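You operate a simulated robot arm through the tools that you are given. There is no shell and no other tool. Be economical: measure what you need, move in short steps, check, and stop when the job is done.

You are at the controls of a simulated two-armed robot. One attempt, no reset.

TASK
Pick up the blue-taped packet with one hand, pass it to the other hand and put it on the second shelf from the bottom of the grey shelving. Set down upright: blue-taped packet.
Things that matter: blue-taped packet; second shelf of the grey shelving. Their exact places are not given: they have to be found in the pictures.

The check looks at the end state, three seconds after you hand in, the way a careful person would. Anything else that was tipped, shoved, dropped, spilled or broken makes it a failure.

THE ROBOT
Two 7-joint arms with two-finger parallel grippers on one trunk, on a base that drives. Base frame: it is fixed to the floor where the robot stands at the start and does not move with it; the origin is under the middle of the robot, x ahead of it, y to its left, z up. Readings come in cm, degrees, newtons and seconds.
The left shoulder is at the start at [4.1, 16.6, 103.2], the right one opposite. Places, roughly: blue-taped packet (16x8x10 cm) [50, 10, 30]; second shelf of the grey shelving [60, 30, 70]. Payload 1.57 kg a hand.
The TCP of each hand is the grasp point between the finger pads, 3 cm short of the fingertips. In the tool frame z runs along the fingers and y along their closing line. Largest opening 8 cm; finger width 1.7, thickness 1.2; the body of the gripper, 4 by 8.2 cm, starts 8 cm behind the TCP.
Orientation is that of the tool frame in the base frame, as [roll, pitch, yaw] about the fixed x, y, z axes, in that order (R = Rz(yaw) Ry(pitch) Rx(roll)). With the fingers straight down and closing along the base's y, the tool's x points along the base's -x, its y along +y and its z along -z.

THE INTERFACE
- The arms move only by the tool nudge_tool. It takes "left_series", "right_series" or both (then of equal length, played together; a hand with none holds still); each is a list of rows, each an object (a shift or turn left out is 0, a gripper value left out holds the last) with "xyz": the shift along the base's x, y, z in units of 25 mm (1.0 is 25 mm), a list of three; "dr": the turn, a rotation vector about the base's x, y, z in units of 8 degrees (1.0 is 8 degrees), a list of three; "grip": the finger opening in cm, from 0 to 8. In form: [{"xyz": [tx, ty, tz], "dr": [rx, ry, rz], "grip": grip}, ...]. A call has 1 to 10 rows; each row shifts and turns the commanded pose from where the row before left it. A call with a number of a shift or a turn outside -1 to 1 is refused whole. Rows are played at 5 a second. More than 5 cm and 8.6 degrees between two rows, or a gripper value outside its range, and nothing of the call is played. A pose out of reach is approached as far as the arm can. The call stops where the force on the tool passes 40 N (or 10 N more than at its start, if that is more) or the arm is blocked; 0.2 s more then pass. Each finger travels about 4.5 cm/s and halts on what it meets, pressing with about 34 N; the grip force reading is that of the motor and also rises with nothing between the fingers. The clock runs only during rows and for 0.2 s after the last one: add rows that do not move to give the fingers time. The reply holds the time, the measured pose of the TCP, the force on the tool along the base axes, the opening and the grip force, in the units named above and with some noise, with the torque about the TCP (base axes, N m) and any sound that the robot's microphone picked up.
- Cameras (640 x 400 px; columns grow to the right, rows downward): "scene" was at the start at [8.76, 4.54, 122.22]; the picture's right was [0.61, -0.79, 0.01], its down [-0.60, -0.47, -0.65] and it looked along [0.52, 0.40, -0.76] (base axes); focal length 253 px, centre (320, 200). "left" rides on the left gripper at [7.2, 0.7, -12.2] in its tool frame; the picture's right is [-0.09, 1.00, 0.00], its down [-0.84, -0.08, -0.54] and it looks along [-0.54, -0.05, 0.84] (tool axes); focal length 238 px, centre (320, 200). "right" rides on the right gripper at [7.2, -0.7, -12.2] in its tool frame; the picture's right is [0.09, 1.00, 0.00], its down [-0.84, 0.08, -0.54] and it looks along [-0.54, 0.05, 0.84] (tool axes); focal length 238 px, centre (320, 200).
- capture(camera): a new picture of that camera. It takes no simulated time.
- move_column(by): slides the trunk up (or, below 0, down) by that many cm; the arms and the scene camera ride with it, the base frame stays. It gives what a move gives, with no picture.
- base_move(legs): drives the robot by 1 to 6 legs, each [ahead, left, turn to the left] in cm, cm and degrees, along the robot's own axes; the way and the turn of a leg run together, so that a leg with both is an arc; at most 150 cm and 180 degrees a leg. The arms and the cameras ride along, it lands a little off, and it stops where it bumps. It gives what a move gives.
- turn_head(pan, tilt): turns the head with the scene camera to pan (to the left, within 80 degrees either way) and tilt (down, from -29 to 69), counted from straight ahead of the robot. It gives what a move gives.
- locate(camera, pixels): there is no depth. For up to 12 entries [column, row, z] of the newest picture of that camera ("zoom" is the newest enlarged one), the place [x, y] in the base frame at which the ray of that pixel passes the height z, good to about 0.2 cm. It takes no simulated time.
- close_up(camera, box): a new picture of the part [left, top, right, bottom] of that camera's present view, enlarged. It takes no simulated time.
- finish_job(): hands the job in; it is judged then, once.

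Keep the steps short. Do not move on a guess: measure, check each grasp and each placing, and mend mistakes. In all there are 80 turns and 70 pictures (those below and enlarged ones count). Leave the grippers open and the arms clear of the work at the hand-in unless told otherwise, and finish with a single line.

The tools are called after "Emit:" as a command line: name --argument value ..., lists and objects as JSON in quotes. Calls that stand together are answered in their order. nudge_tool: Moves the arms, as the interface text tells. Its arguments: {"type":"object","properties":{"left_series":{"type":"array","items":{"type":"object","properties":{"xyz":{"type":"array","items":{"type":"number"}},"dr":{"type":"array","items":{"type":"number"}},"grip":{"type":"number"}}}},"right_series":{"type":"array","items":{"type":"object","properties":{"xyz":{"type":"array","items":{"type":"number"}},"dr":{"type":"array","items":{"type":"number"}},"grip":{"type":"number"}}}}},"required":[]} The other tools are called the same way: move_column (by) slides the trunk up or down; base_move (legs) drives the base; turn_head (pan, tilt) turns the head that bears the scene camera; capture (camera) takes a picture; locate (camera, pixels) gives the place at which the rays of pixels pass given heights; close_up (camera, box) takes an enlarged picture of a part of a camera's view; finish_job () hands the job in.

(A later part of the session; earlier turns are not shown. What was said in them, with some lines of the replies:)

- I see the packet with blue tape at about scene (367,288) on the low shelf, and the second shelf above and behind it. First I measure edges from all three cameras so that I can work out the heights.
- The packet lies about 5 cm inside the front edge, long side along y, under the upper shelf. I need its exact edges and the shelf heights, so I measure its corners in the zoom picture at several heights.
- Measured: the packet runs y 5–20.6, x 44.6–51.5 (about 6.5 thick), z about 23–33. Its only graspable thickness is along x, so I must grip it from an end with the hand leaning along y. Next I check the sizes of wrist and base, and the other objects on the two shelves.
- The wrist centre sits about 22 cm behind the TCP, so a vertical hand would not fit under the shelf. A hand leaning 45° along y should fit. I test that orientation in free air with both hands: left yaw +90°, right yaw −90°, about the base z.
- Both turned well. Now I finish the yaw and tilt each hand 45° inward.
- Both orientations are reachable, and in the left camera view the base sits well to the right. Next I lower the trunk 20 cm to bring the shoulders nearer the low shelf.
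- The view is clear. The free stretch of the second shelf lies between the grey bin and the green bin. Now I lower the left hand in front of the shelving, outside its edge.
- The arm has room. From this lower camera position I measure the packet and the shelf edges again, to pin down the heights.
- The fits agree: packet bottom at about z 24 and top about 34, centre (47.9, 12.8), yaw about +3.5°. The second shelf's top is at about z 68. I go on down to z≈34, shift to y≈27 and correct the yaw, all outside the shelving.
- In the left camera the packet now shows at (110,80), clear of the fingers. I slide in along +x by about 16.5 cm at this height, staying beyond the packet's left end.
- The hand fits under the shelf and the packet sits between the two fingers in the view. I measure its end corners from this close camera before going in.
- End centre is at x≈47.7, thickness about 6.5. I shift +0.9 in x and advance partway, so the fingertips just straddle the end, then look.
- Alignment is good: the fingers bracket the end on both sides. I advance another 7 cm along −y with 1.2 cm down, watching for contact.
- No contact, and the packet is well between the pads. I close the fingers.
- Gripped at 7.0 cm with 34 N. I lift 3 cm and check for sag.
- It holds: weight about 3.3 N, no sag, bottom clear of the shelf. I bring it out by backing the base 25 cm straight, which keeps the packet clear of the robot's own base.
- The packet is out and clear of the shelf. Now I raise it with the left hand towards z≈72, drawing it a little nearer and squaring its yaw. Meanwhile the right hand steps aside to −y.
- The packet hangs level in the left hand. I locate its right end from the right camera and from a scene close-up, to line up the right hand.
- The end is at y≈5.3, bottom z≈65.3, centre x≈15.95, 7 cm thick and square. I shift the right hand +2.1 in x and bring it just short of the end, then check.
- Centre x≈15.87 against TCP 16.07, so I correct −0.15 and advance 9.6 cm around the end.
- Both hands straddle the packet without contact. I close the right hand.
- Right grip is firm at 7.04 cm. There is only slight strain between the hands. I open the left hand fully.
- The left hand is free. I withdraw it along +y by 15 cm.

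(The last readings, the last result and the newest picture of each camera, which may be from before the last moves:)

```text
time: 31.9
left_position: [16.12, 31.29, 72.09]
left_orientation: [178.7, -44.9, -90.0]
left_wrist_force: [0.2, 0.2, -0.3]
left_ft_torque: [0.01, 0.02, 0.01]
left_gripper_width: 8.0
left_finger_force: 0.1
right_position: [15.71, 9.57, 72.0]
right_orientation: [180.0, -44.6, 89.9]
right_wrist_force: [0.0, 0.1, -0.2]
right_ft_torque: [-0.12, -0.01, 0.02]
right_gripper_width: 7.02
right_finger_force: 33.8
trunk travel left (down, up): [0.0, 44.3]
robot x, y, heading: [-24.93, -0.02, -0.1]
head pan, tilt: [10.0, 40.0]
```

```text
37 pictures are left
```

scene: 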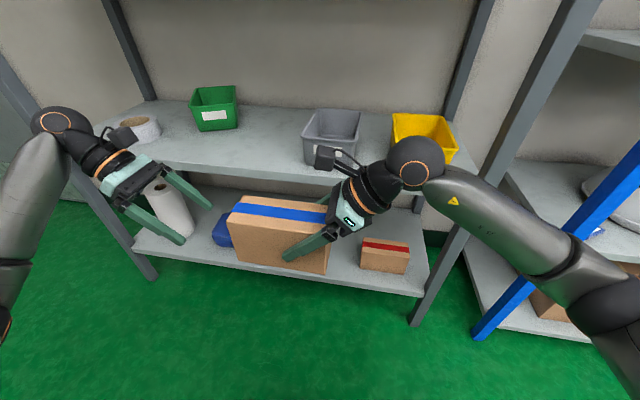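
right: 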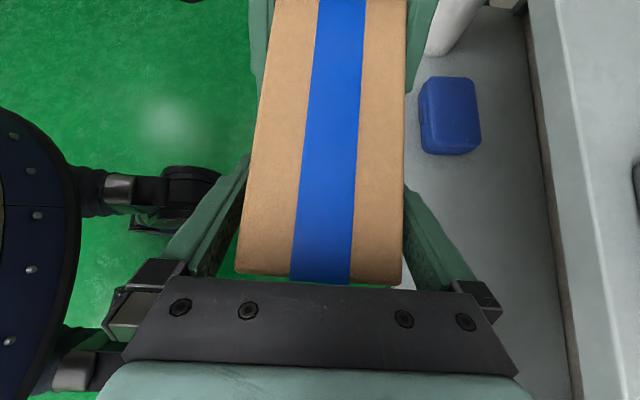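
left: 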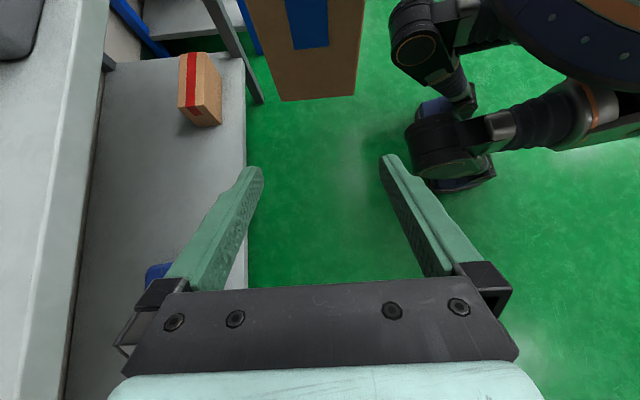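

Handover done: the right hand alone holds the packet level. Next I pull the left hand back out of the way, raise the trunk 7 cm, and move the base left.

Emit:
nudge_tool --left_series '[{"xyz": [-1, 0, 0]}, {"xyz": [-1, 0, 0]}, {"xyz": [-1, 0, 0]}, {"xyz": [-1, 0, 0]}, {"xyz": [-1, 0, 0]}, {"xyz": [-1, 0, 0]}]'

Emit:
move_column --by 7

Emit:
base_move --legs '[[0, 20, 0], [10, 0, 0]]'

Emit:
capture --camera "scene"

Emit:
capture --camera "right"

```text
time: 33.3
left_position: [1.19, 31.37, 71.86]
left_orientation: [178.8, -44.7, -89.8]
left_wrist_force: [-0.3, 0.0, -0.8]
left_ft_torque: [-0.02, -0.02, 0.01]
left_gripper_width: 7.99
left_finger_force: 0.0
right_position: [15.87, 9.53, 72.01]
right_orientation: [180.0, -44.6, 90.0]
right_wrist_force: [-0.5, -0.4, 0.3]
right_ft_torque: [-0.06, -0.01, -0.01]
right_gripper_width: 7.02
right_finger_force: 34.2
trunk travel left (down, up): [0.0, 44.3]
robot x, y, heading: [-24.85, -0.14, 0.1]
head pan, tilt: [10.0, 40.0]
```

```text
time: 34.4
left_position: [1.17, 31.34, 78.84]
left_orientation: [178.8, -44.7, -89.9]
left_wrist_force: [0.2, 0.6, -0.3]
left_ft_torque: [0.03, -0.03, -0.02]
left_gripper_width: 8.02
left_finger_force: 0.0
right_position: [15.86, 9.56, 78.98]
right_orientation: [-179.7, -44.7, 90.0]
right_wrist_force: [0.3, -0.1, -3.5]
right_ft_torque: [-0.07, 0.01, 0.04]
right_gripper_width: 7.02
right_finger_force: 34.1
trunk travel left (down, up): [-7.0, 37.3]
robot x, y, heading: [-24.5, -0.56, 0.2]
head pan, tilt: [10.0, 40.0]
```

```text
time: 37.5
left_position: [11.13, 51.14, 78.91]
left_orientation: [178.8, -44.8, -90.0]
left_wrist_force: [0.4, -0.3, -0.4]
left_ft_torque: [0.01, -0.04, 0.03]
left_gripper_width: 7.98
left_finger_force: 0.0
right_position: [25.72, 29.21, 79.09]
right_orientation: [-179.9, -44.8, 90.0]
right_wrist_force: [-0.5, -0.5, -3.0]
right_ft_torque: [-0.1, 0.0, -0.04]
right_gripper_width: 6.97
right_finger_force: 33.9
trunk travel left (down, up): [-7.0, 37.3]
robot x, y, heading: [-14.89, 19.73, -0.1]
head pan, tilt: [10.0, 40.0]
```

```text
36 pictures are left
```

scene: 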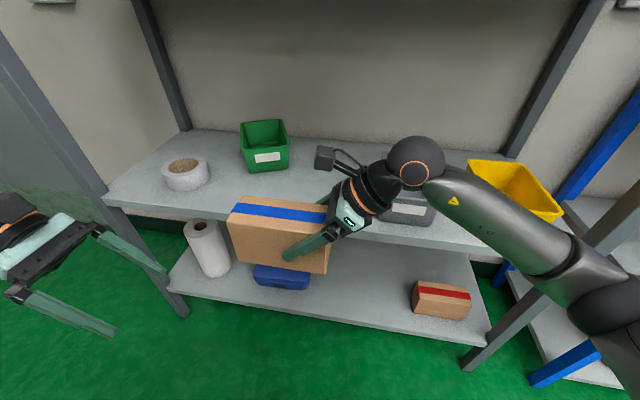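

```text
35 pictures are left
```

right: 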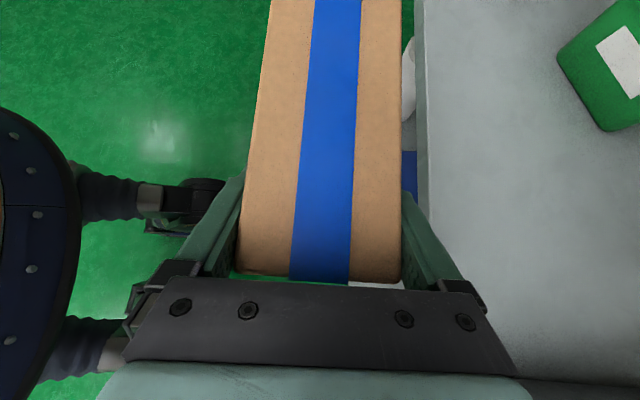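

Weight reads about 3 N in the right hand and the packet is level. I check the second shelf's height again from this new place before driving over it.

Emit:
locate --camera "scene" --pixels '[[104, 194, 66], [104, 194, 68], [104, 194, 70], [330, 274, 70], [330, 274, 72], [330, 274, 74], [230, 250, 72], [267, 208, 68], [440, 239, 68]]'

Emit:
locate --camera "right" --pixels '[[416, 20, 66], [416, 20, 68], [416, 20, 70], [428, 220, 68], [610, 130, 68]]'

Emit:
close_up --camera "scene" --box '[90, 120, 330, 300]'

```text
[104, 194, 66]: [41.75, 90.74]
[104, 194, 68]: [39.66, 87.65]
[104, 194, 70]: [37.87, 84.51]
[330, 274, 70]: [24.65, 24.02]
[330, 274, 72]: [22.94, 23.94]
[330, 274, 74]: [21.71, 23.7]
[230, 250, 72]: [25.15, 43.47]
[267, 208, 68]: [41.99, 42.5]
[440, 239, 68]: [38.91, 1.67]
```

```text
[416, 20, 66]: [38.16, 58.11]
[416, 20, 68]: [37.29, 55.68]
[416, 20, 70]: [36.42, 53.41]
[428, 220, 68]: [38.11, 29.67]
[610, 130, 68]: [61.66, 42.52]
```

```text
2.22 times, centred on (210, 210) of scene
```

zoom: 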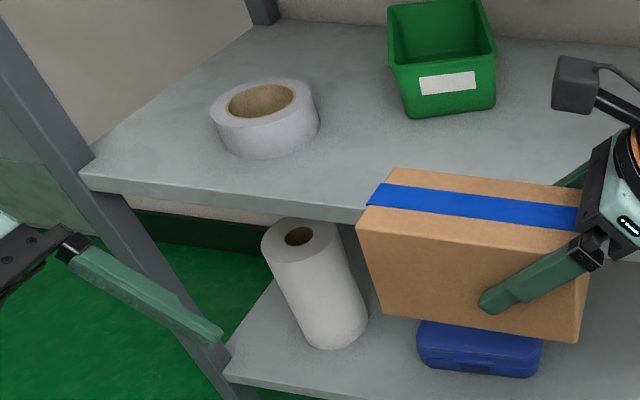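

The shelf's top comes out at 68–69 with the front edge at x≈38.5. The packet bottom at about 72.5 clears it. I drive ahead 14 cm.

Emit:
base_move --legs '[[14, 0, 0]]'

Emit:
capture --camera "scene"

Emit:
capture --camera "left"

```text
time: 38.8
left_position: [25.27, 51.12, 78.79]
left_orientation: [178.8, -44.9, -89.8]
left_wrist_force: [0.7, 0.6, -0.1]
left_ft_torque: [0.01, -0.03, 0.02]
left_gripper_width: 8.02
left_finger_force: 0.1
right_position: [39.88, 29.24, 79.01]
right_orientation: [-179.8, -44.7, 90.0]
right_wrist_force: [-0.4, 0.2, -2.2]
right_ft_torque: [-0.09, -0.01, 0.01]
right_gripper_width: 6.98
right_finger_force: 33.8
trunk travel left (down, up): [-7.0, 37.3]
robot x, y, heading: [-0.37, 19.72, 0.1]
head pan, tilt: [10.0, 40.0]
```

```text
33 pictures are left
```

scene: 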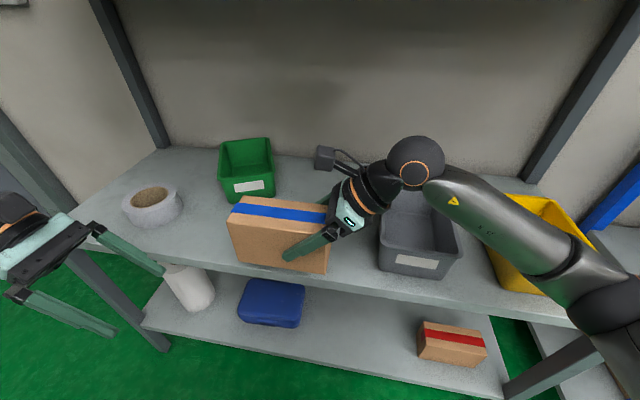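

```text
32 pictures are left
```

left: 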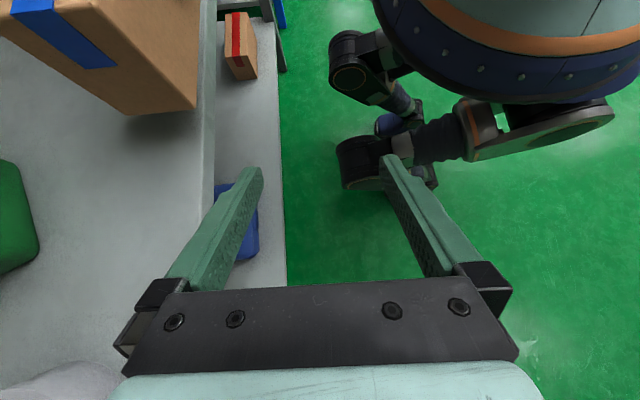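

The packet is over the shelf edge and well clear. Before reaching deeper I check where the third shelf is relative to the wrist.

Emit:
turn_head --pan 10 --tilt 10

Emit:
capture --camera "scene"

```text
time: 39.8
left_position: [25.25, 51.17, 78.9]
left_orientation: [178.8, -44.8, -89.9]
left_wrist_force: [-0.4, 0.0, 0.1]
left_ft_torque: [-0.01, -0.03, 0.04]
left_gripper_width: 8.02
left_finger_force: 0.1
right_position: [39.95, 29.29, 79.02]
right_orientation: [-179.8, -44.6, 89.9]
right_wrist_force: [-0.4, 0.5, -2.9]
right_ft_torque: [-0.11, 0.0, -0.03]
right_gripper_width: 7.0
right_finger_force: 34.2
trunk travel left (down, up): [-7.0, 37.3]
robot x, y, heading: [-0.54, 19.63, 0.1]
head pan, tilt: [10.0, 10.0]
```

```text
31 pictures are left
```

scene: 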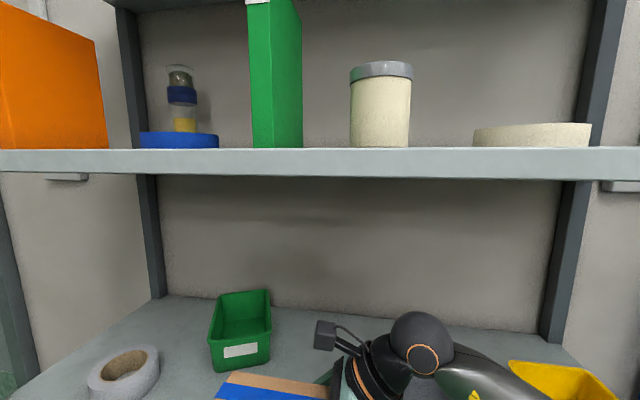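

The third shelf is at about camera height (z≈109), well above the wrist. I reach +7.5 cm in x, then start down to within about 1.5 cm of the surface.

Emit:
nudge_tool --right_series '[{"xyz": [0.8, 0, 0]}, {"xyz": [0.8, 0, 0]}, {"xyz": [0.8, 0, 0]}, {"xyz": [0.6, 0, 0]}, {"xyz": [0, 0, -0.4]}, {"xyz": [0, 0, -0.4]}, {}]'

Emit:
turn_head --pan 10 --tilt 45

Emit:
capture --camera "scene"

Emit:
capture --camera "left"

Emit:
capture --camera "right"

```text
time: 41.4
left_position: [25.19, 51.1, 78.88]
left_orientation: [178.8, -44.8, -89.8]
left_wrist_force: [0.4, -0.3, 0.1]
left_ft_torque: [0.01, -0.01, -0.01]
left_gripper_width: 7.99
left_finger_force: 0.1
right_position: [47.41, 29.19, 77.02]
right_orientation: [-179.9, -44.6, 90.0]
right_wrist_force: [-0.2, -0.8, -3.1]
right_ft_torque: [-0.09, 0.03, 0.03]
right_gripper_width: 6.98
right_finger_force: 33.8
trunk travel left (down, up): [-7.0, 37.3]
robot x, y, heading: [-0.68, 19.62, 0.1]
head pan, tilt: [10.0, 10.0]
```

```text
time: 42.4
left_position: [25.27, 51.04, 78.85]
left_orientation: [178.8, -44.8, -90.0]
left_wrist_force: [0.2, 0.4, -0.1]
left_ft_torque: [-0.01, -0.01, 0.01]
left_gripper_width: 8.0
left_finger_force: 0.0
right_position: [47.36, 29.09, 77.04]
right_orientation: [-179.8, -44.6, 90.0]
right_wrist_force: [-0.7, -1.1, -2.3]
right_ft_torque: [-0.09, 0.01, 0.0]
right_gripper_width: 7.0
right_finger_force: 34.3
trunk travel left (down, up): [-7.0, 37.3]
robot x, y, heading: [-0.35, 19.58, 0.0]
head pan, tilt: [10.0, 45.0]
```

```text
30 pictures are left
```

scene: 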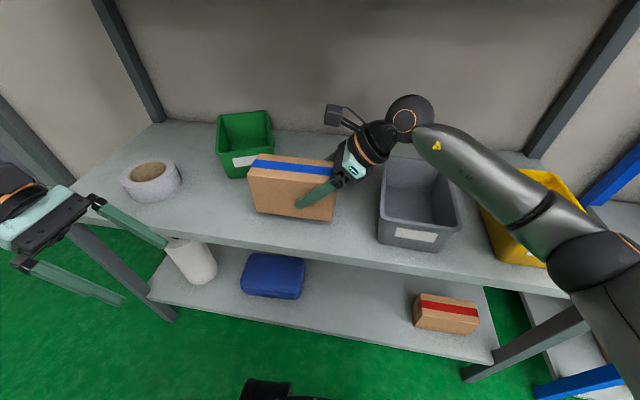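

```text
29 pictures are left
```

left: 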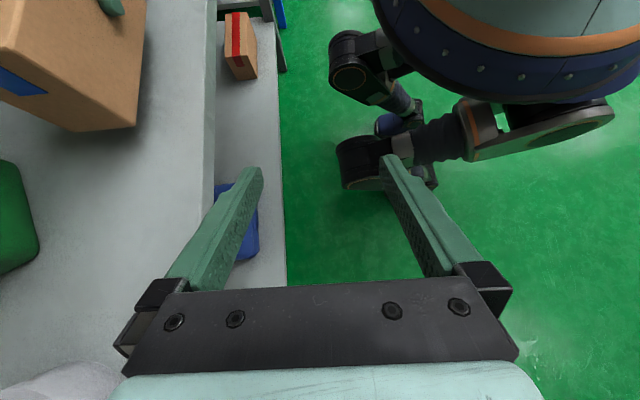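

```text
28 pictures are left
```

right: 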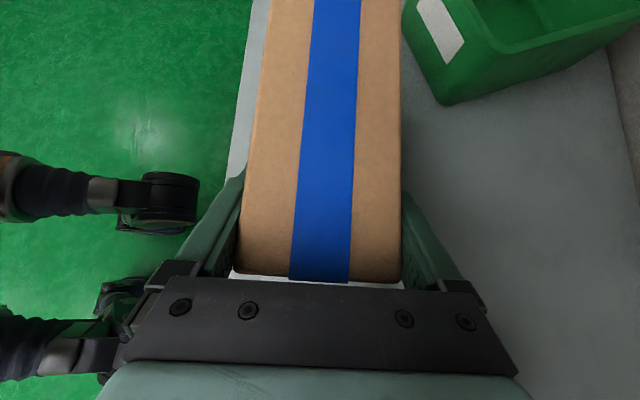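

All clear: about 10 cm to the green bin. I lower gently 1.5 cm and read the force.

Emit:
nudge_tool --right_series '[{"xyz": [0, 0, -0.2]}, {"xyz": [0, 0, -0.2]}, {"xyz": [0, 0, -0.2]}, {}]'

Emit:
nudge_tool --right_series '[{"xyz": [0, 0, -0.12]}, {"xyz": [0, 0, -0.08]}, {}]'

Emit:
close_up --camera "left" --box '[0, 0, 240, 150]'

```text
time: 43.4
left_position: [25.3, 51.01, 78.76]
left_orientation: [178.7, -44.9, -89.9]
left_wrist_force: [-0.2, 0.0, -0.3]
left_ft_torque: [-0.02, -0.01, 0.0]
left_gripper_width: 7.99
left_finger_force: 0.0
right_position: [47.28, 29.18, 75.47]
right_orientation: [-179.8, -44.6, 90.0]
right_wrist_force: [-0.5, 0.5, -2.7]
right_ft_torque: [-0.08, -0.01, -0.01]
right_gripper_width: 7.0
right_finger_force: 34.0
trunk travel left (down, up): [-7.0, 37.3]
robot x, y, heading: [-0.67, 19.77, 0.4]
head pan, tilt: [10.0, 45.0]
```

```text
time: 44.2
left_position: [25.29, 51.1, 78.81]
left_orientation: [178.8, -44.8, -89.9]
left_wrist_force: [-0.4, -1.3, 0.1]
left_ft_torque: [0.0, 0.04, -0.03]
left_gripper_width: 8.0
left_finger_force: 0.1
right_position: [47.33, 29.19, 74.95]
right_orientation: [-179.9, -44.6, 89.9]
right_wrist_force: [-0.4, -0.1, -2.9]
right_ft_torque: [-0.08, -0.06, -0.03]
right_gripper_width: 6.99
right_finger_force: 34.0
trunk travel left (down, up): [-7.0, 37.3]
robot x, y, heading: [-0.9, 20.0, -0.1]
head pan, tilt: [10.0, 45.0]
```

```text
2.67 times, centred on (120, 75) of left
```

zoom: 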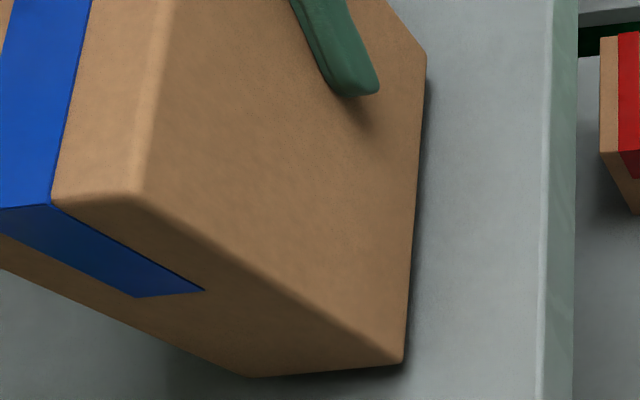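

Very close: the shadow line is thin but the force is still only the weight. I lower further in 2.5 mm rows.

Emit:
nudge_tool --right_series '[{"xyz": [0, 0, -0.1]}, {}]'

Emit:
nudge_tool --right_series '[{"xyz": [0, 0, -0.1]}, {}]'

Emit:
nudge_tool --right_series '[{"xyz": [0, 0, -0.1]}, {}]'

```text
time: 44.8
left_position: [25.25, 51.13, 78.84]
left_orientation: [178.8, -44.8, -89.8]
left_wrist_force: [-0.2, 0.3, 0.2]
left_ft_torque: [0.01, 0.0, -0.01]
left_gripper_width: 7.98
left_finger_force: 0.1
right_position: [47.41, 29.19, 74.82]
right_orientation: [-179.9, -44.6, 89.9]
right_wrist_force: [0.4, 0.6, -2.2]
right_ft_torque: [-0.09, -0.01, -0.03]
right_gripper_width: 6.98
right_finger_force: 35.1
trunk travel left (down, up): [-7.0, 37.3]
robot x, y, heading: [-0.76, 19.71, -0.0]
head pan, tilt: [10.0, 45.0]
```

```text
time: 45.4
left_position: [25.28, 51.1, 78.75]
left_orientation: [178.8, -44.8, -89.9]
left_wrist_force: [-0.2, 0.1, 0.1]
left_ft_torque: [0.0, 0.02, 0.0]
left_gripper_width: 8.03
left_finger_force: 0.0
right_position: [47.25, 29.39, 74.51]
right_orientation: [-179.8, -44.5, 90.0]
right_wrist_force: [0.1, -0.3, -2.9]
right_ft_torque: [-0.12, -0.01, 0.01]
right_gripper_width: 6.96
right_finger_force: 33.7
trunk travel left (down, up): [-7.0, 37.3]
robot x, y, heading: [-0.62, 19.81, 0.1]
head pan, tilt: [10.0, 45.0]
```

```text
time: 46.0
left_position: [25.24, 51.11, 78.84]
left_orientation: [178.8, -44.9, -89.9]
left_wrist_force: [0.0, 0.6, 0.5]
left_ft_torque: [0.03, 0.01, -0.02]
left_gripper_width: 8.0
left_finger_force: 0.1
right_position: [47.41, 29.08, 74.35]
right_orientation: [-179.9, -44.7, 90.0]
right_wrist_force: [-0.6, 0.0, -1.0]
right_ft_torque: [0.07, -0.05, 0.08]
right_gripper_width: 7.0
right_finger_force: 34.3
trunk travel left (down, up): [-7.0, 37.3]
robot x, y, heading: [-0.85, 19.61, 0.2]
head pan, tilt: [10.0, 45.0]
```

Contact begins: the load drops to −1.0 N and the torque flips. One more small step to settle it.

Emit:
nudge_tool --right_series '[{"xyz": [0, 0, -0.05]}, {}]'

Emit:
close_up --camera "left" --box '[0, 0, 240, 150]'

Emit:
close_up --camera "scene" --box '[200, 100, 440, 250]'

```text
time: 46.6
left_position: [25.24, 51.11, 78.91]
left_orientation: [178.9, -44.8, -89.9]
left_wrist_force: [0.3, 0.0, 0.4]
left_ft_torque: [0.01, -0.03, 0.0]
left_gripper_width: 8.0
left_finger_force: 0.1
right_position: [47.31, 29.36, 74.25]
right_orientation: [180.0, -44.9, 90.1]
right_wrist_force: [-2.0, -1.5, 2.8]
right_ft_torque: [0.3, -0.11, 0.01]
right_gripper_width: 6.97
right_finger_force: 33.7
trunk travel left (down, up): [-7.0, 37.3]
robot x, y, heading: [-0.94, 19.76, 0.0]
head pan, tilt: [10.0, 45.0]
```

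```text
2.67 times, centred on (120, 75) of left
```

zoom: 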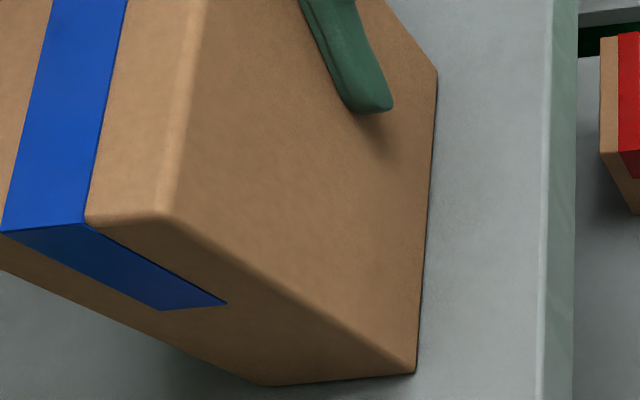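

```text
2.67 times, centred on (320, 175) of scene
```

zoom: 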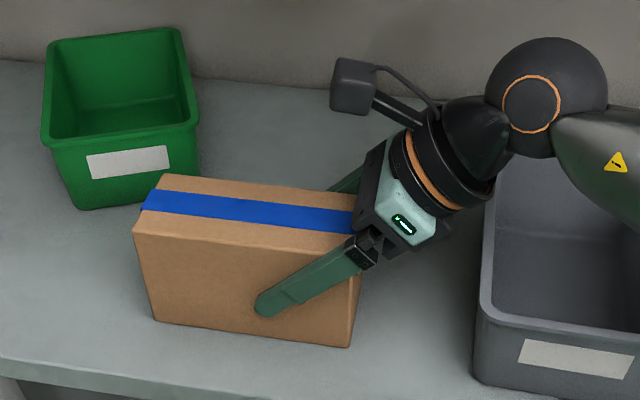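

The packet now bears on the shelf and stands flat. I open the right hand.

Emit:
nudge_tool --right_series '[{"grip": 7.4}, {"grip": 8}, {"grip": 8}, {"grip": 8}]'

Emit:
capture --camera "right"

```text
time: 47.6
left_position: [25.19, 51.11, 78.72]
left_orientation: [178.7, -44.8, -89.9]
left_wrist_force: [0.2, 0.6, 0.2]
left_ft_torque: [0.01, 0.01, -0.01]
left_gripper_width: 7.98
left_finger_force: 0.0
right_position: [47.42, 29.15, 74.25]
right_orientation: [-179.9, -44.5, 90.0]
right_wrist_force: [-0.2, -0.8, -0.1]
right_ft_torque: [-0.02, -0.03, -0.01]
right_gripper_width: 8.0
right_finger_force: 0.0
trunk travel left (down, up): [-7.0, 37.3]
robot x, y, heading: [-0.45, 19.23, 0.2]
head pan, tilt: [10.0, 45.0]
```

```text
24 pictures are left
```

right: 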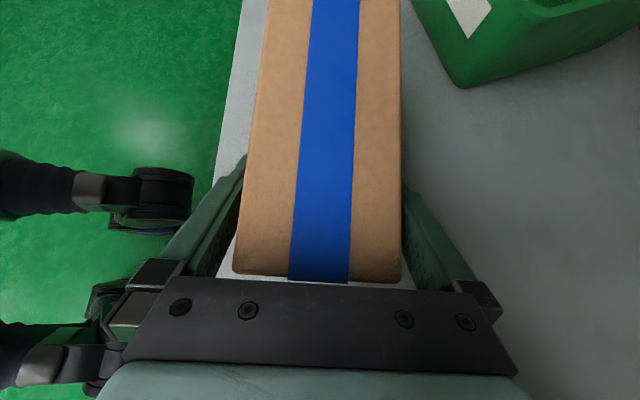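

Released with no residual force. I withdraw along the tool axis, back and up, checking for drag.

Emit:
nudge_tool --right_series '[{"xyz": [0, -0.4, 0.4]}, {"xyz": [0, -0.5, 0.5]}, {"xyz": [0, -0.6, 0.6]}, {"xyz": [0, -0.7, 0.7]}, {"xyz": [0, -0.7, 0.7]}, {}]'

Emit:
capture --camera "scene"

Emit:
capture --camera "right"

```text
time: 49.0
left_position: [25.2, 51.08, 78.85]
left_orientation: [178.8, -44.9, -89.9]
left_wrist_force: [0.3, 0.0, -0.4]
left_ft_torque: [0.02, 0.0, -0.02]
left_gripper_width: 7.99
left_finger_force: 0.1
right_position: [47.56, 21.91, 81.52]
right_orientation: [-179.8, -44.7, 89.9]
right_wrist_force: [-0.2, 0.7, -0.4]
right_ft_torque: [-0.03, 0.02, -0.01]
right_gripper_width: 8.0
right_finger_force: 0.1
trunk travel left (down, up): [-7.0, 37.3]
robot x, y, heading: [-0.84, 19.74, 0.1]
head pan, tilt: [10.0, 45.0]
```

```text
23 pictures are left
```

scene: 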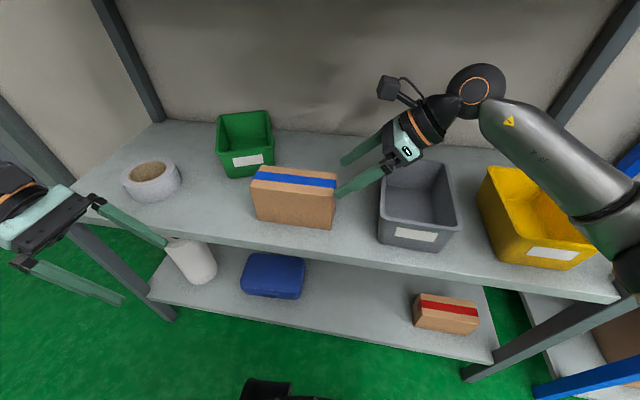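

```text
22 pictures are left
```

right: 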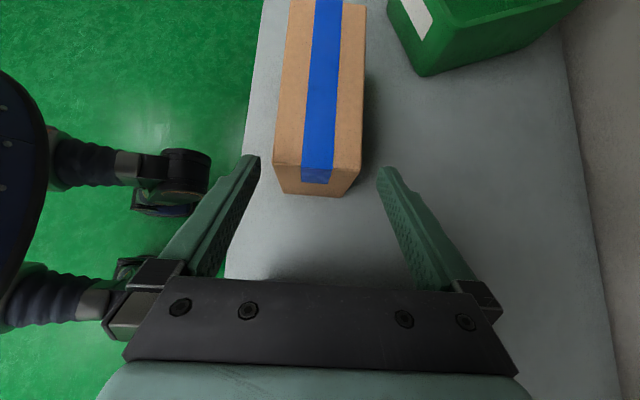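

The packet stands upright and the hand is free. I move 2.5 cm further −y, clear of its end, then back the base out.

Emit:
nudge_tool --right_series '[{"xyz": [0, -0.8, 0]}, {}]'

Emit:
base_move --legs '[[-28, 0, 0]]'

Emit:
capture --camera "scene"

```text
time: 49.6
left_position: [25.28, 51.03, 78.84]
left_orientation: [178.8, -44.9, -89.8]
left_wrist_force: [-0.3, -0.4, 0.2]
left_ft_torque: [0.01, -0.01, -0.03]
left_gripper_width: 8.03
left_finger_force: 0.1
right_position: [47.56, 19.87, 81.27]
right_orientation: [-179.9, -44.6, 90.0]
right_wrist_force: [0.4, 0.8, 0.1]
right_ft_torque: [0.02, 0.01, -0.01]
right_gripper_width: 8.0
right_finger_force: 0.1
trunk travel left (down, up): [-7.0, 37.3]
robot x, y, heading: [-0.65, 19.51, 0.1]
head pan, tilt: [10.0, 45.0]
```

```text
time: 51.5
left_position: [-2.67, 50.97, 78.89]
left_orientation: [178.8, -44.8, -89.6]
left_wrist_force: [0.5, 0.2, 0.2]
left_ft_torque: [-0.05, 0.0, -0.01]
left_gripper_width: 8.01
left_finger_force: 0.1
right_position: [19.71, 19.99, 81.39]
right_orientation: [-179.9, -44.5, 90.2]
right_wrist_force: [0.1, 0.0, 0.3]
right_ft_torque: [0.05, 0.0, -0.04]
right_gripper_width: 8.0
right_finger_force: 0.0
trunk travel left (down, up): [-7.0, 37.3]
robot x, y, heading: [-28.28, 19.83, 0.1]
head pan, tilt: [10.0, 45.0]
```

```text
21 pictures are left
```

scene: 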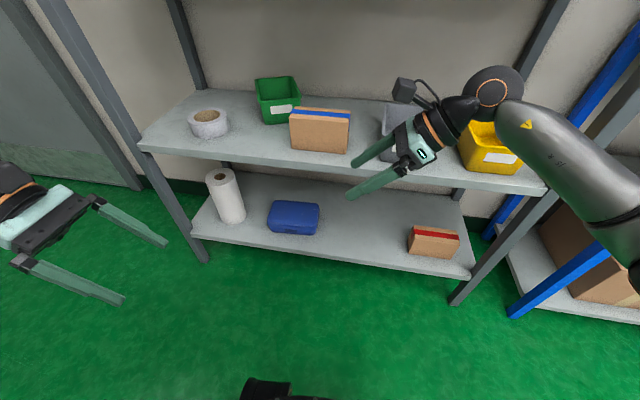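

The packet stands upright on the second shelf and nothing else in view has moved. Both grippers are open and clear, so I hand in.

Emit:
finish_job

```text
The job is handed in.
```

The blue-taped packet was picked up with the left hand, passed to the right and set upright on the second shelf of the grey shelving, with nothing else seen to move and both grippers open and clear.
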